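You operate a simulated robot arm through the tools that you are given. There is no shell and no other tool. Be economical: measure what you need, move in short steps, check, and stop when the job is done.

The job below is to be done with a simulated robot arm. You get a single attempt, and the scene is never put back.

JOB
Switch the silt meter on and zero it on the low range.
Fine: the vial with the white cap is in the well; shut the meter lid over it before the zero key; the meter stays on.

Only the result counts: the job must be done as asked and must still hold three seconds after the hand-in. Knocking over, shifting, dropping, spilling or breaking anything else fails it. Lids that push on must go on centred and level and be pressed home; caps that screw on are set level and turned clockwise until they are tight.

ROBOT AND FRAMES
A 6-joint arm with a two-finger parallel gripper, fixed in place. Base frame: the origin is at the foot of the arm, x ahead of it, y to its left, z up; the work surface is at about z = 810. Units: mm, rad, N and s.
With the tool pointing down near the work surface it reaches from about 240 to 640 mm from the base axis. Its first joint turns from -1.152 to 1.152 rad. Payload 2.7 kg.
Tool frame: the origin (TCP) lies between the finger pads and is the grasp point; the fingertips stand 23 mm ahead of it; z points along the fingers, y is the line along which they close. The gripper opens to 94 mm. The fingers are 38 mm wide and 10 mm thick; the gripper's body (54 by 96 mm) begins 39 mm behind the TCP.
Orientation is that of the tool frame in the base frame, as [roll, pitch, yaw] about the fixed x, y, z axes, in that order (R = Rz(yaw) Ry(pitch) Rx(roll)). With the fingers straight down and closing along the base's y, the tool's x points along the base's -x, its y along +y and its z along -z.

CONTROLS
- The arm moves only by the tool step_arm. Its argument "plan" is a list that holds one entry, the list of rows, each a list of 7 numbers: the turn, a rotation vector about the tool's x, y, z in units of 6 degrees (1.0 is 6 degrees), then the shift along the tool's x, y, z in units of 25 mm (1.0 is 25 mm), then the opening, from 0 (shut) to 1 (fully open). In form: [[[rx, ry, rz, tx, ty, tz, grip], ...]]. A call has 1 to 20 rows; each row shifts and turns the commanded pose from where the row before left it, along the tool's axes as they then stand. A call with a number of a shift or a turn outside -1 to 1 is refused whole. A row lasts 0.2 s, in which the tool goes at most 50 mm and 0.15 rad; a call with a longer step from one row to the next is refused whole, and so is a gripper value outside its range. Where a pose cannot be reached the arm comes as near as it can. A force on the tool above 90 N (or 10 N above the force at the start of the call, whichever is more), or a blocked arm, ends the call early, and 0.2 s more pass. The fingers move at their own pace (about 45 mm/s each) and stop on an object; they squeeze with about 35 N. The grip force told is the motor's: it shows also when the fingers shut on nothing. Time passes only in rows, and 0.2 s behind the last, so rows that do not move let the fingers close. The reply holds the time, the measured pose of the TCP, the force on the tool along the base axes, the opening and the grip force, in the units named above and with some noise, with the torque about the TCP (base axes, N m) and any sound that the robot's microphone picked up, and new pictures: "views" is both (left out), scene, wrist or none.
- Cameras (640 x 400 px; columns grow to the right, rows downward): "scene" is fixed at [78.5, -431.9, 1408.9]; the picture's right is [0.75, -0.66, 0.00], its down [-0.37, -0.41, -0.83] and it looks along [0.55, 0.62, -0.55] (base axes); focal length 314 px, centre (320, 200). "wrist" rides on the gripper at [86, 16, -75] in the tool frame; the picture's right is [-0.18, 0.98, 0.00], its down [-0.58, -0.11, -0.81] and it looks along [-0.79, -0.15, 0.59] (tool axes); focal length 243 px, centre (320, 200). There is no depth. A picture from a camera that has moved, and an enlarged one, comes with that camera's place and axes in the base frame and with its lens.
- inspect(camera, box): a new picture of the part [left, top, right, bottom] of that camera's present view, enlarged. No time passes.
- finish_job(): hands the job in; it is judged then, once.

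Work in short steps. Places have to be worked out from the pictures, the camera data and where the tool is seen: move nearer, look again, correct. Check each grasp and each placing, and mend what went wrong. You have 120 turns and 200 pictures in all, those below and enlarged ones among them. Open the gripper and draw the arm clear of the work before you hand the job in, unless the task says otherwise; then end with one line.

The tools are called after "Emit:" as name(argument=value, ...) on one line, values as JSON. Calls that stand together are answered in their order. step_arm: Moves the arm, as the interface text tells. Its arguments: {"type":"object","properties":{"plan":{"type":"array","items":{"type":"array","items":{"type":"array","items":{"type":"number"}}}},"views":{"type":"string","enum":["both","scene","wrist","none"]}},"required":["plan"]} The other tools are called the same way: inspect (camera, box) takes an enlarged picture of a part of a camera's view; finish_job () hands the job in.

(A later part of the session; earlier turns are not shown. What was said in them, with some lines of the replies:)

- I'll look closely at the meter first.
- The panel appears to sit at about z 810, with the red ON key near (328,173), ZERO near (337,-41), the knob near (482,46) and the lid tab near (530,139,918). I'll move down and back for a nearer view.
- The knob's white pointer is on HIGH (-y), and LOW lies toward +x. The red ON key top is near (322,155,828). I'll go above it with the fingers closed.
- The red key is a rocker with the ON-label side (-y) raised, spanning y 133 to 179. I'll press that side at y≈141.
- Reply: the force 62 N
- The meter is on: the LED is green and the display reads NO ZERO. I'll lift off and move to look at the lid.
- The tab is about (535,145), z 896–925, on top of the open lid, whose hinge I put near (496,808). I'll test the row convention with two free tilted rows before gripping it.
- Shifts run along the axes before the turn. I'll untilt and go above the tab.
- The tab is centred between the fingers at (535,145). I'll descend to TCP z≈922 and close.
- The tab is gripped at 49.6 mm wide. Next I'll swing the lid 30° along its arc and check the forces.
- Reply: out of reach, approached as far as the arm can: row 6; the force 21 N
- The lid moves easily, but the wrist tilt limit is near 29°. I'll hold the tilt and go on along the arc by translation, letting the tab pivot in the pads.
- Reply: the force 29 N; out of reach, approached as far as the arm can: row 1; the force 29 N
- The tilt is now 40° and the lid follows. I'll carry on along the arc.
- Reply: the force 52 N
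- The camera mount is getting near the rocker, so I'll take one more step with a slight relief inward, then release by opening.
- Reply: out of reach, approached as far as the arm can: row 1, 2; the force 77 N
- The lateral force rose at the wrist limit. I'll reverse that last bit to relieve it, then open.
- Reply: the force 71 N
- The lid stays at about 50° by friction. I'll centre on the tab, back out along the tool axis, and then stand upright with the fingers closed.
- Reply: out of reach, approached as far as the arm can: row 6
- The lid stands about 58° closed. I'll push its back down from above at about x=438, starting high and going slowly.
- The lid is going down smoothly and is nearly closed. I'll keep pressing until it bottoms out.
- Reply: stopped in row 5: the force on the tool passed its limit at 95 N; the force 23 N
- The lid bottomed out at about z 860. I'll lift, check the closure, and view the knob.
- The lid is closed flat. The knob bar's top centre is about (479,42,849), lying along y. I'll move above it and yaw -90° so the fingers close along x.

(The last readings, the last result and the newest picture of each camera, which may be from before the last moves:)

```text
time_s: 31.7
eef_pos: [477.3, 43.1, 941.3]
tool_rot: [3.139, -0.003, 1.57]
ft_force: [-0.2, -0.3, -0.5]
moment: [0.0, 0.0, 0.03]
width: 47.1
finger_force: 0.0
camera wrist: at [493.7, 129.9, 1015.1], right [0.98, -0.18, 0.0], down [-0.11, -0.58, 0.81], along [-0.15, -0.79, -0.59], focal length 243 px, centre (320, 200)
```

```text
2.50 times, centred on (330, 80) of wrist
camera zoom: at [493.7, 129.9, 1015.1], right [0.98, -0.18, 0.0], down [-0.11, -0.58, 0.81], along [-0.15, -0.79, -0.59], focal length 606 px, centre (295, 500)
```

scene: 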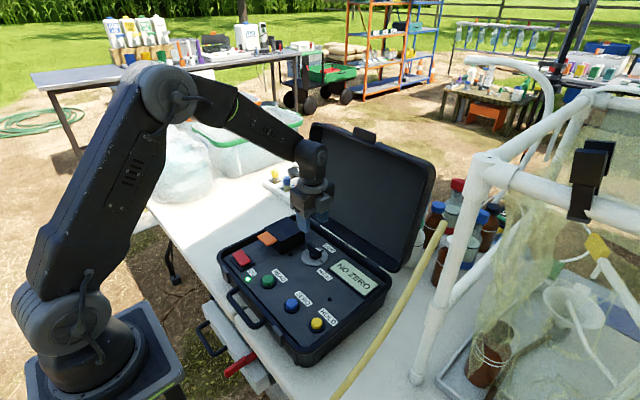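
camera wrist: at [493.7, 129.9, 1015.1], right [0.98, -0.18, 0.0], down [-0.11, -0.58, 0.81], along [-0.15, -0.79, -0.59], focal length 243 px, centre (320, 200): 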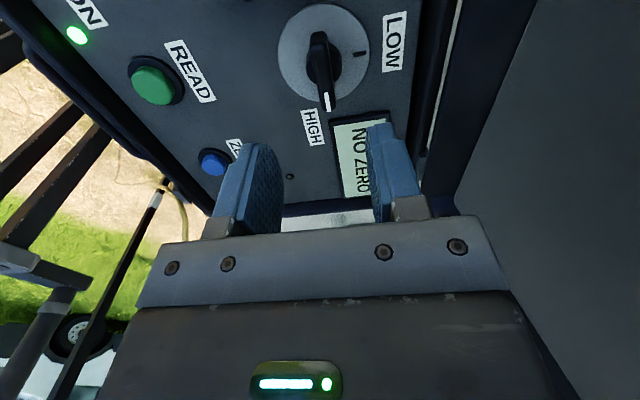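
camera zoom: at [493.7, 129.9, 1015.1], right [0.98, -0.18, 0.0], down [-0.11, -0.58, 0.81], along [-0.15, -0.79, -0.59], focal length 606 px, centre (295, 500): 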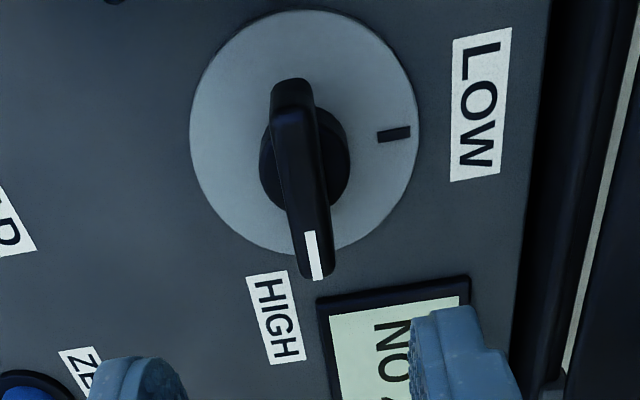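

The knob axis is about (482,47), with the bar along y and its top at z≈846. I'll descend straddling it, then close.

Emit:
step_arm(plan=[[[0, 0, 0, 0.16, 0.19, 0.6, 0.5], [0, 0, 0, 0, 0, 0.8, 0.5], [0, 0, 0, 0, 0, 0.8, 0.5], [0, 0, 0, 0, 0, 0.7, 0.5], [0, 0, 0, 0, 0, 0.55, 0.5], [0, 0, 0, 0, 0, 0, 0.5]]])

Emit:
inspect(camera="scene", box=[250, 190, 350, 290])

```text
time_s: 33.1
eef_pos: [483.0, 49.4, 854.8]
tool_rot: [3.14, -0.001, 1.571]
ft_force: [-0.7, 0.8, 0.0]
moment: [0.01, 0.0, -0.01]
width: 46.9
finger_force: 0.1
camera wrist: at [498.0, 135.8, 928.9], right [0.98, -0.18, 0.0], down [-0.11, -0.58, 0.81], along [-0.15, -0.79, -0.59], focal length 243 px, centre (320, 200)
```

scene: 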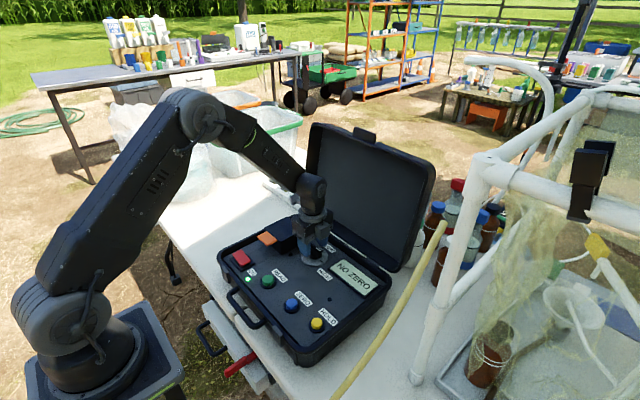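
wrist: 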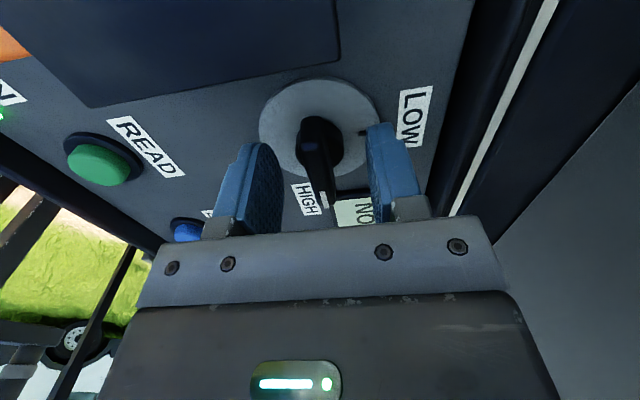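

```text
4.00 times, centred on (300, 240) of scene
camera zoom: at [78.5, -431.9, 1408.9], right [0.75, -0.66, 0.0], down [-0.37, -0.41, -0.83], along [0.55, 0.62, -0.55], focal length 1256 px, centre (400, 40)
```

zoom: 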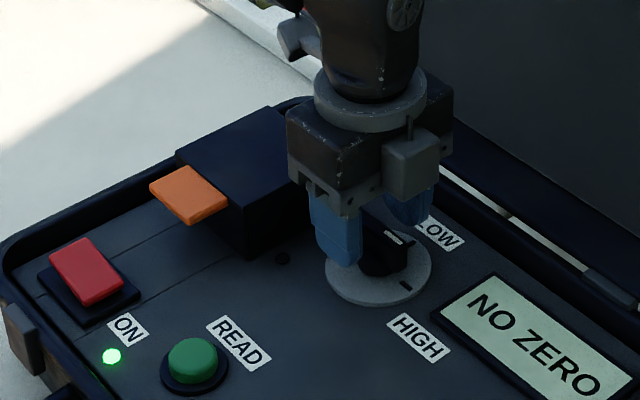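

The bar is centred between the fingers, so I'll close on it.

Emit:
step_arm(plan=[[[0, 0, 0, 0, 0, 0.1, 0.3], [0, 0, 0, 0, 0, 0, 0], [0, 0, 0, 0, 0, 0, 0], [0, 0, 0, 0, 0, 0, 0]]], views="wrist")

```text
time_s: 34.1
eef_pos: [480.1, 49.5, 852.6]
tool_rot: [-3.139, -0.002, 1.57]
ft_force: [-12.5, 0.1, 4.0]
moment: [-0.15, -0.04, -0.07]
width: 11.8
finger_force: 44.8
camera wrist: at [496.7, 135.8, 926.1], right [0.98, -0.18, 0.0], down [-0.11, -0.58, 0.81], along [-0.15, -0.79, -0.59], focal length 243 px, centre (320, 200)
```

wrist: 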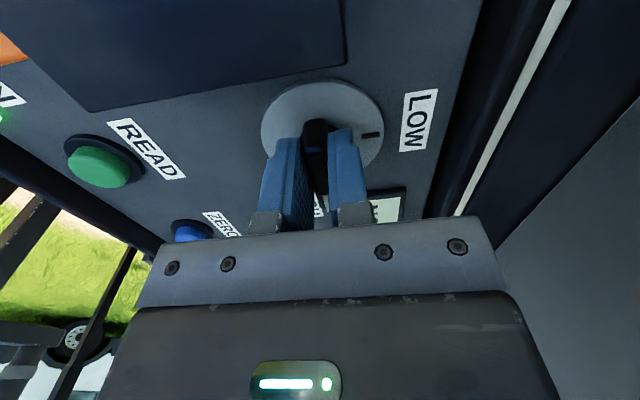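

The bar is gripped (11.8 mm). I'll turn it counter-clockwise 48° and check.

Emit:
step_arm(plan=[[[0, 0, -1, 0, -0.06, 0, 0], [0, 0, -1, 0, 0, 0, 0], [0, 0, -1, 0, 0, 0, 0], [0, 0, -1, 0, 0, 0, 0], [0, 0, -1, 0, 0, 0, 0], [0, 0, -1, 0, 0, 0, 0], [0, 0, -1, 0, 0, 0, 0], [0, 0, -1, 0, 0, 0, 0]]], views="wrist")

```text
time_s: 35.9
eef_pos: [475.2, 47.8, 852.2]
tool_rot: [-3.132, -0.009, 2.412]
ft_force: [-41.1, 2.6, 18.5]
moment: [0.37, -0.2, -0.2]
width: 12.0
finger_force: 45.0
camera wrist: at [422.6, 116.6, 926.4], right [0.79, 0.61, -0.01], down [0.37, -0.47, 0.8], along [0.48, -0.64, -0.6], focal length 243 px, centre (320, 200)
```

wrist: 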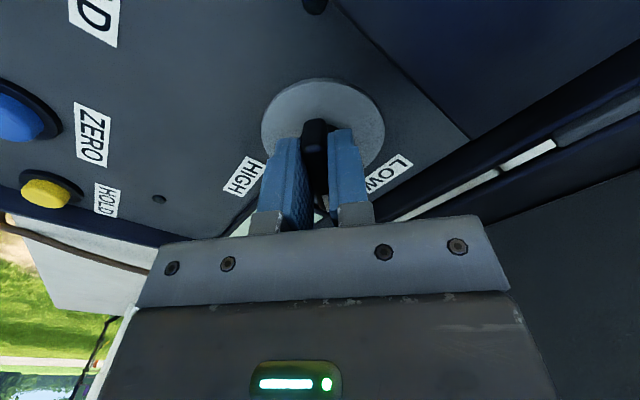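

It turns; a sideways load says the axis is a bit to -x, so I'll shift slightly and finish the turn.

Emit:
step_arm(plan=[[[0, 0, -1, 0.12, -0.11, 0, 0], [0, 0, -1, 0, 0, 0, 0], [0, 0, -1, 0, 0, 0, 0], [0, 0, -1, 0, 0, 0, 0], [0, 0, -1, 0, 0, 0, 0], [0, 0, -1, 0, 0, 0, 0], [0, 0, -1, 0, 0, 0, 0], [0, 0, 0, 0, 0, 0, 0]]], views="both")

```text
time_s: 37.7
eef_pos: [473.3, 41.5, 850.3]
tool_rot: [-3.141, -0.007, 3.137]
ft_force: [-21.7, -45.3, 4.3]
moment: [-0.23, -0.97, -0.26]
width: 12.0
finger_force: 45.6
camera wrist: at [387.7, 58.7, 926.3], right [0.19, 0.98, 0.0], down [0.59, -0.11, 0.8], along [0.79, -0.15, -0.6], focal length 243 px, centre (320, 200)
```

scene: 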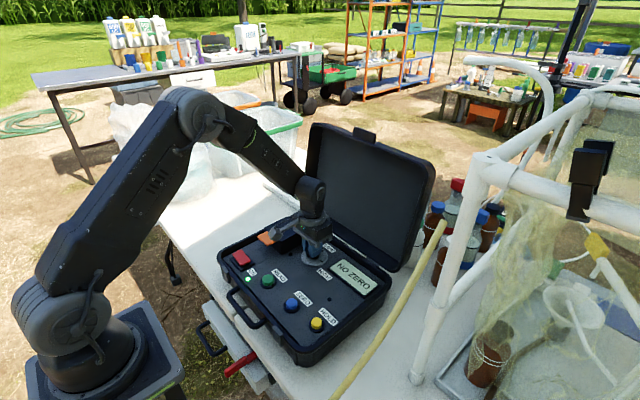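
wrist: 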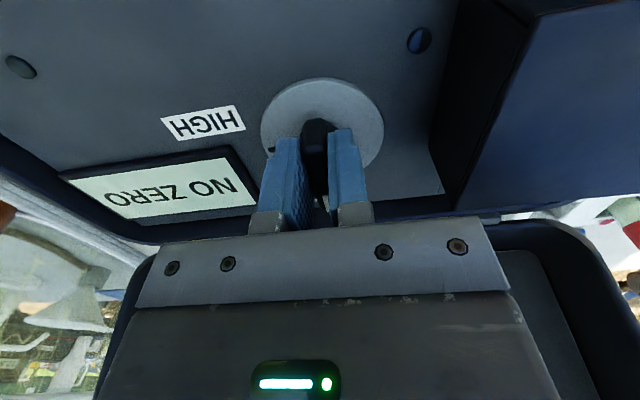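

The knob has turned. I'll release, lift and check the pointer.

Emit:
step_arm(plan=[[[0, 0, 0, 0, -0.06, 0, 0.15], [0, 0, 0, 0, 0, 0, 0.4], [0, 0, 0, 0, 0, 0, 0.4], [0, 0, 0, 0, 0, -0.8, 0.4], [0, 0, 0, 0, 0, -1, 0.4], [0, 0, 0, 0.6, 0, -1, 0.4], [0, 0, 0, 1, 0, -1, 0], [0, 0, 0, 1, 0, 0, 0], [0, 0, 0, 1, 0, 0, 0], [0, 0, 0, 0, 0, 0, 0]]])

Emit:
inspect(camera="scene", box=[220, 190, 380, 310])

Emit:
inspect(camera="wrist", box=[140, 0, 460, 200])

```text
time_s: 39.9
eef_pos: [384.0, 46.8, 947.9]
tool_rot: [3.139, 0.001, -3.138]
ft_force: [0.3, 0.4, -0.8]
moment: [-0.02, 0.02, 0.0]
width: 0.1
finger_force: 35.1
camera wrist: at [297.5, 62.2, 1021.8], right [0.18, 0.98, 0.0], down [0.58, -0.11, 0.81], along [0.79, -0.15, -0.59], focal length 243 px, centre (320, 200)
```

scene: 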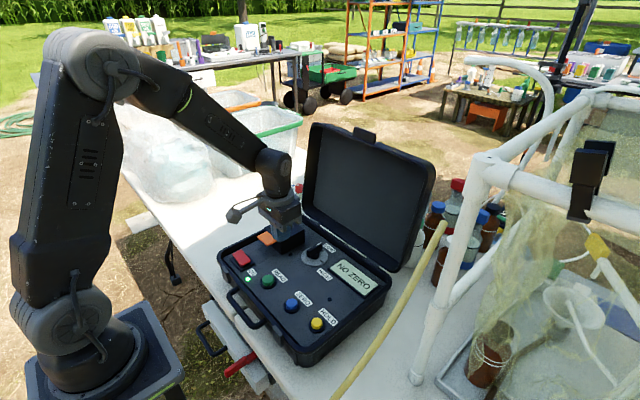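
wrist: 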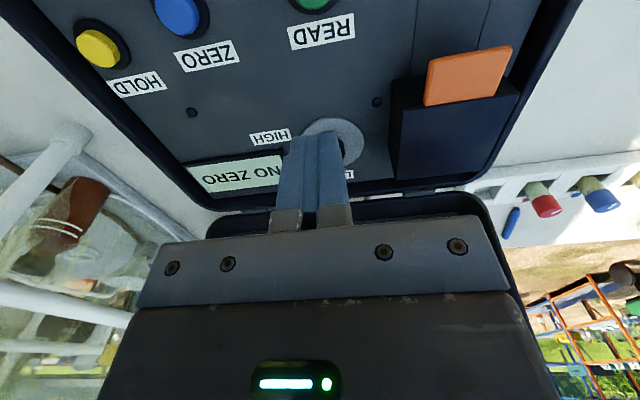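

```text
3.33 times, centred on (300, 250) of scene
camera zoom: at [78.5, -431.9, 1408.9], right [0.75, -0.66, 0.0], down [-0.37, -0.41, -0.83], along [0.55, 0.62, -0.55], focal length 1046 px, centre (387, 33)
```

zoom: 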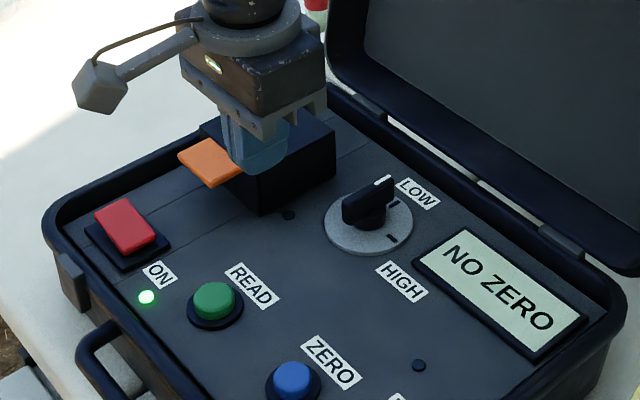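

```text
2.00 times, centred on (300, 100) of wrist
camera zoom: at [297.5, 62.2, 1021.8], right [0.18, 0.98, 0.0], down [0.58, -0.11, 0.81], along [0.79, -0.15, -0.59], focal length 485 px, centre (360, 400)
```

zoom: 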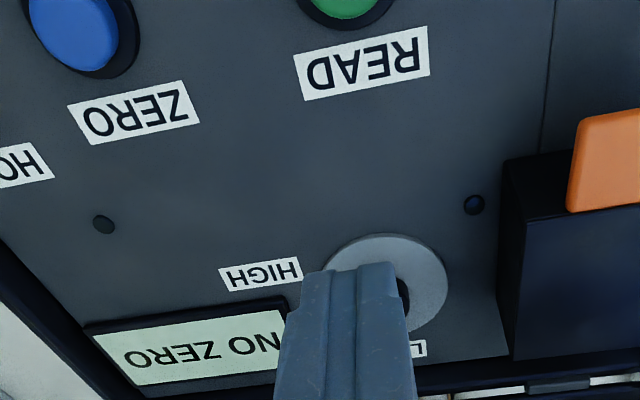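

The pointer is on LOW, the lid is shut and the display reads NO ZERO. ZERO is at about (336,-43,823), so I'll go above it.

Emit:
step_arm(plan=[[[0, 0, 0, 0.48, -0.9, 0.5, 0], [0, 0, 0, 0.48, -0.9, 0.6, 0], [0, 0, 0, 0.48, -0.9, 0.7, 0], [0, 0, 0, 0.48, -0.9, 0.7, 0], [0, 0, 0, 0, 0, 0.6, 0], [0, 0, 0, 0, 0, 0, 0]]])

Emit:
inspect(camera="scene", box=[260, 220, 380, 340])

```text
time_s: 41.3
eef_pos: [338.5, -44.7, 871.4]
tool_rot: [3.141, 0.001, -3.141]
ft_force: [1.1, -0.2, 0.1]
moment: [-0.01, 0.01, 0.01]
width: 0.2
finger_force: 35.6
camera wrist: at [250.9, -28.5, 944.9], right [0.18, 0.98, 0.0], down [0.58, -0.11, 0.81], along [0.79, -0.15, -0.59], focal length 243 px, centre (320, 200)
```

scene: 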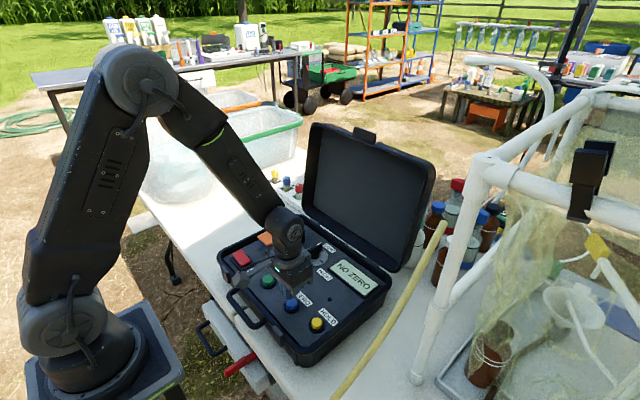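
wrist: 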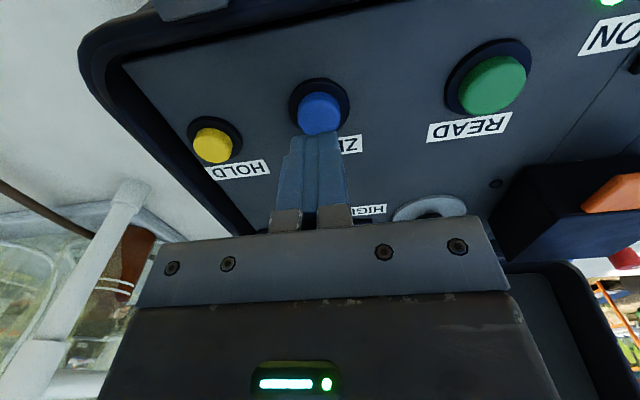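

```text
3.33 times, centred on (320, 280) of scene
camera zoom: at [78.5, -431.9, 1408.9], right [0.75, -0.66, 0.0], down [-0.37, -0.41, -0.83], along [0.55, 0.62, -0.55], focal length 1046 px, centre (320, -67)
```

zoom: 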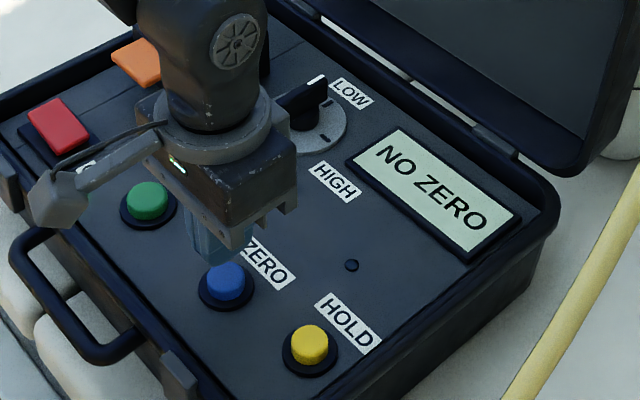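

Blue key reads as centred at about (333,-43). I'll nudge over it and press slowly.

Emit:
step_arm(plan=[[[0, 0, 0, 0.18, 0.04, 0.5, 0], [0, 0, 0, 0, 0, 0.4, 0], [0, 0, 0, 0, 0, 0.15, 0], [0, 0, 0, 0, 0, 0.1, 0], [0, 0, 0, 0, 0, 0.1, 0], [0, 0, 0, 0, 0, 0, 0]]])

Emit:
inspect(camera="scene", box=[260, 220, 380, 340])

```text
time_s: 42.7
eef_pos: [334.0, -43.1, 841.9]
tool_rot: [3.14, 0.004, -3.139]
ft_force: [-23.2, -0.7, 69.8]
moment: [-0.01, 0.38, 0.0]
width: 0.2
finger_force: 35.1
heard: click
camera wrist: at [246.7, -27.0, 914.4], right [0.18, 0.98, 0.0], down [0.58, -0.11, 0.81], along [0.79, -0.15, -0.59], focal length 243 px, centre (320, 200)
```

scene: 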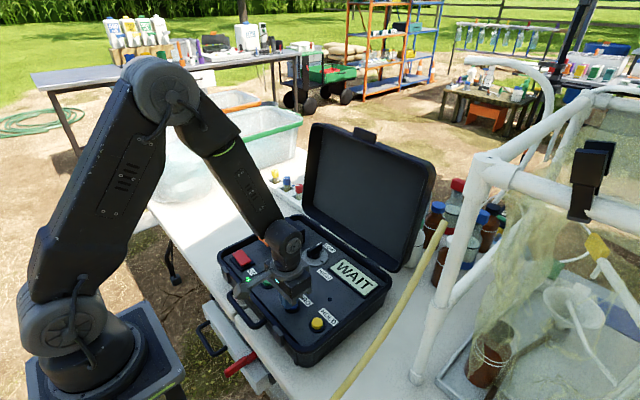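
wrist: 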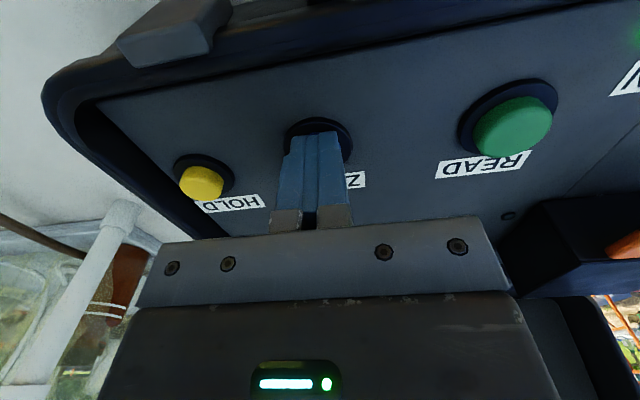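

```text
3.33 times, centred on (320, 280) of scene
camera zoom: at [77.2, -431.8, 1409.0], right [0.75, -0.66, 0.0], down [-0.36, -0.41, -0.83], along [0.55, 0.62, -0.55], focal length 1046 px, centre (320, -67)
```

zoom: 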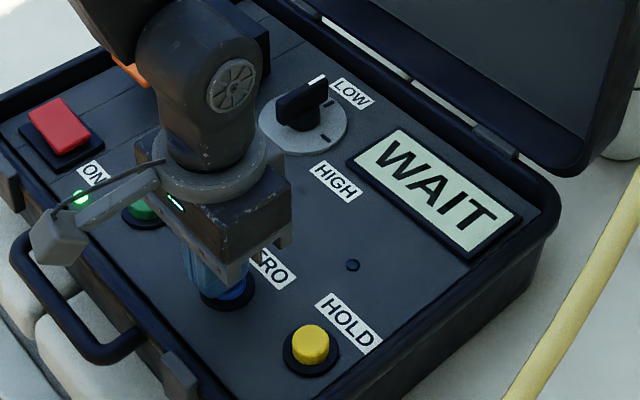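

It clicked and the display shows WAIT. I'll lift straight off and wait.

Emit:
step_arm(plan=[[[0, 0, 0, 0, 0, -0.4, 0], [0, 0, 0, 0, 0, -0.8, 0], [0, 0, 0, 0, 0, -1, 0], [0, 0, 0, 0, 0, -1, 0], [0, 0, 0, 0, 0, -1, 0.3], [0, 0, 0, 0.5, 0, -1, 0.5], [0, 0, 0, 0, 0, -1, 0.5], [0, 0, 0, 0, 0, 0, 0.5], [0, 0, 0, 0, 0, 0, 0.5], [0, 0, 0, 0, 0, 0, 0.5], [0, 0, 0, 0, 0, 0, 0.5], [0, 0, 0, 0, 0, 0, 0.5], [0, 0, 0, 0, 0, 0, 0.5], [0, 0, 0, 0, 0, 0, 0.5], [0, 0, 0, 0, 0, 0, 0.5]]])

Emit:
inspect(camera="scene", box=[210, 200, 390, 340])

```text
time_s: 45.9
eef_pos: [320.8, -42.6, 993.3]
tool_rot: [3.14, 0.003, -3.139]
ft_force: [0.3, 1.2, -0.9]
moment: [0.02, 0.03, 0.01]
width: 46.9
finger_force: 0.0
camera wrist: at [233.8, -26.8, 1068.2], right [0.18, 0.98, 0.0], down [0.58, -0.11, 0.81], along [0.79, -0.15, -0.59], focal length 243 px, centre (320, 200)
```

scene: 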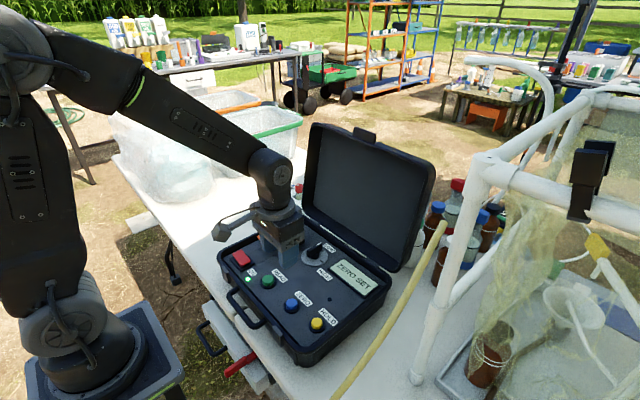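
wrist: 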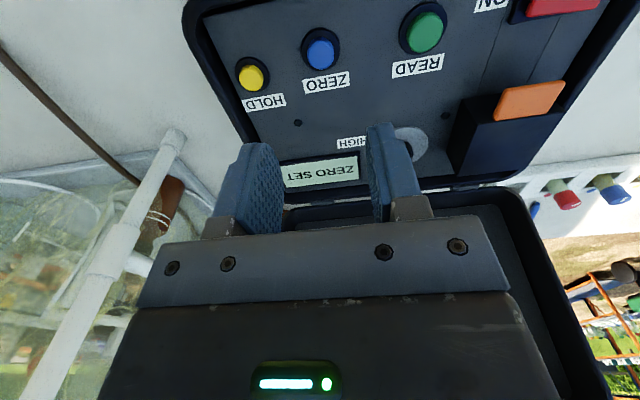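

```text
2.86 times, centred on (300, 270) of scene
camera zoom: at [78.5, -431.9, 1408.9], right [0.75, -0.66, 0.0], down [-0.37, -0.41, -0.83], along [0.55, 0.62, -0.55], focal length 897 px, centre (377, 0)
```

zoom: 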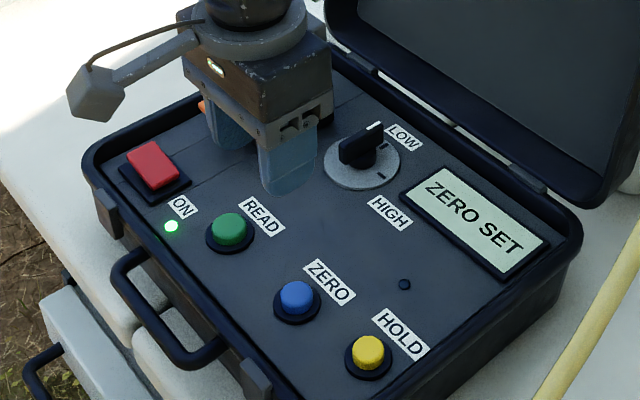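

The display now reads ZERO SET, with the LED on, the knob on LOW, the lid shut, and the gripper open and clear. I'll hand the job in.

Emit:
finish_job()

```text
The job is handed in.
```

The silt meter is on and zeroed on the low range with its lid shut over the white-capped vial; before hand-in the display read ZERO SET.
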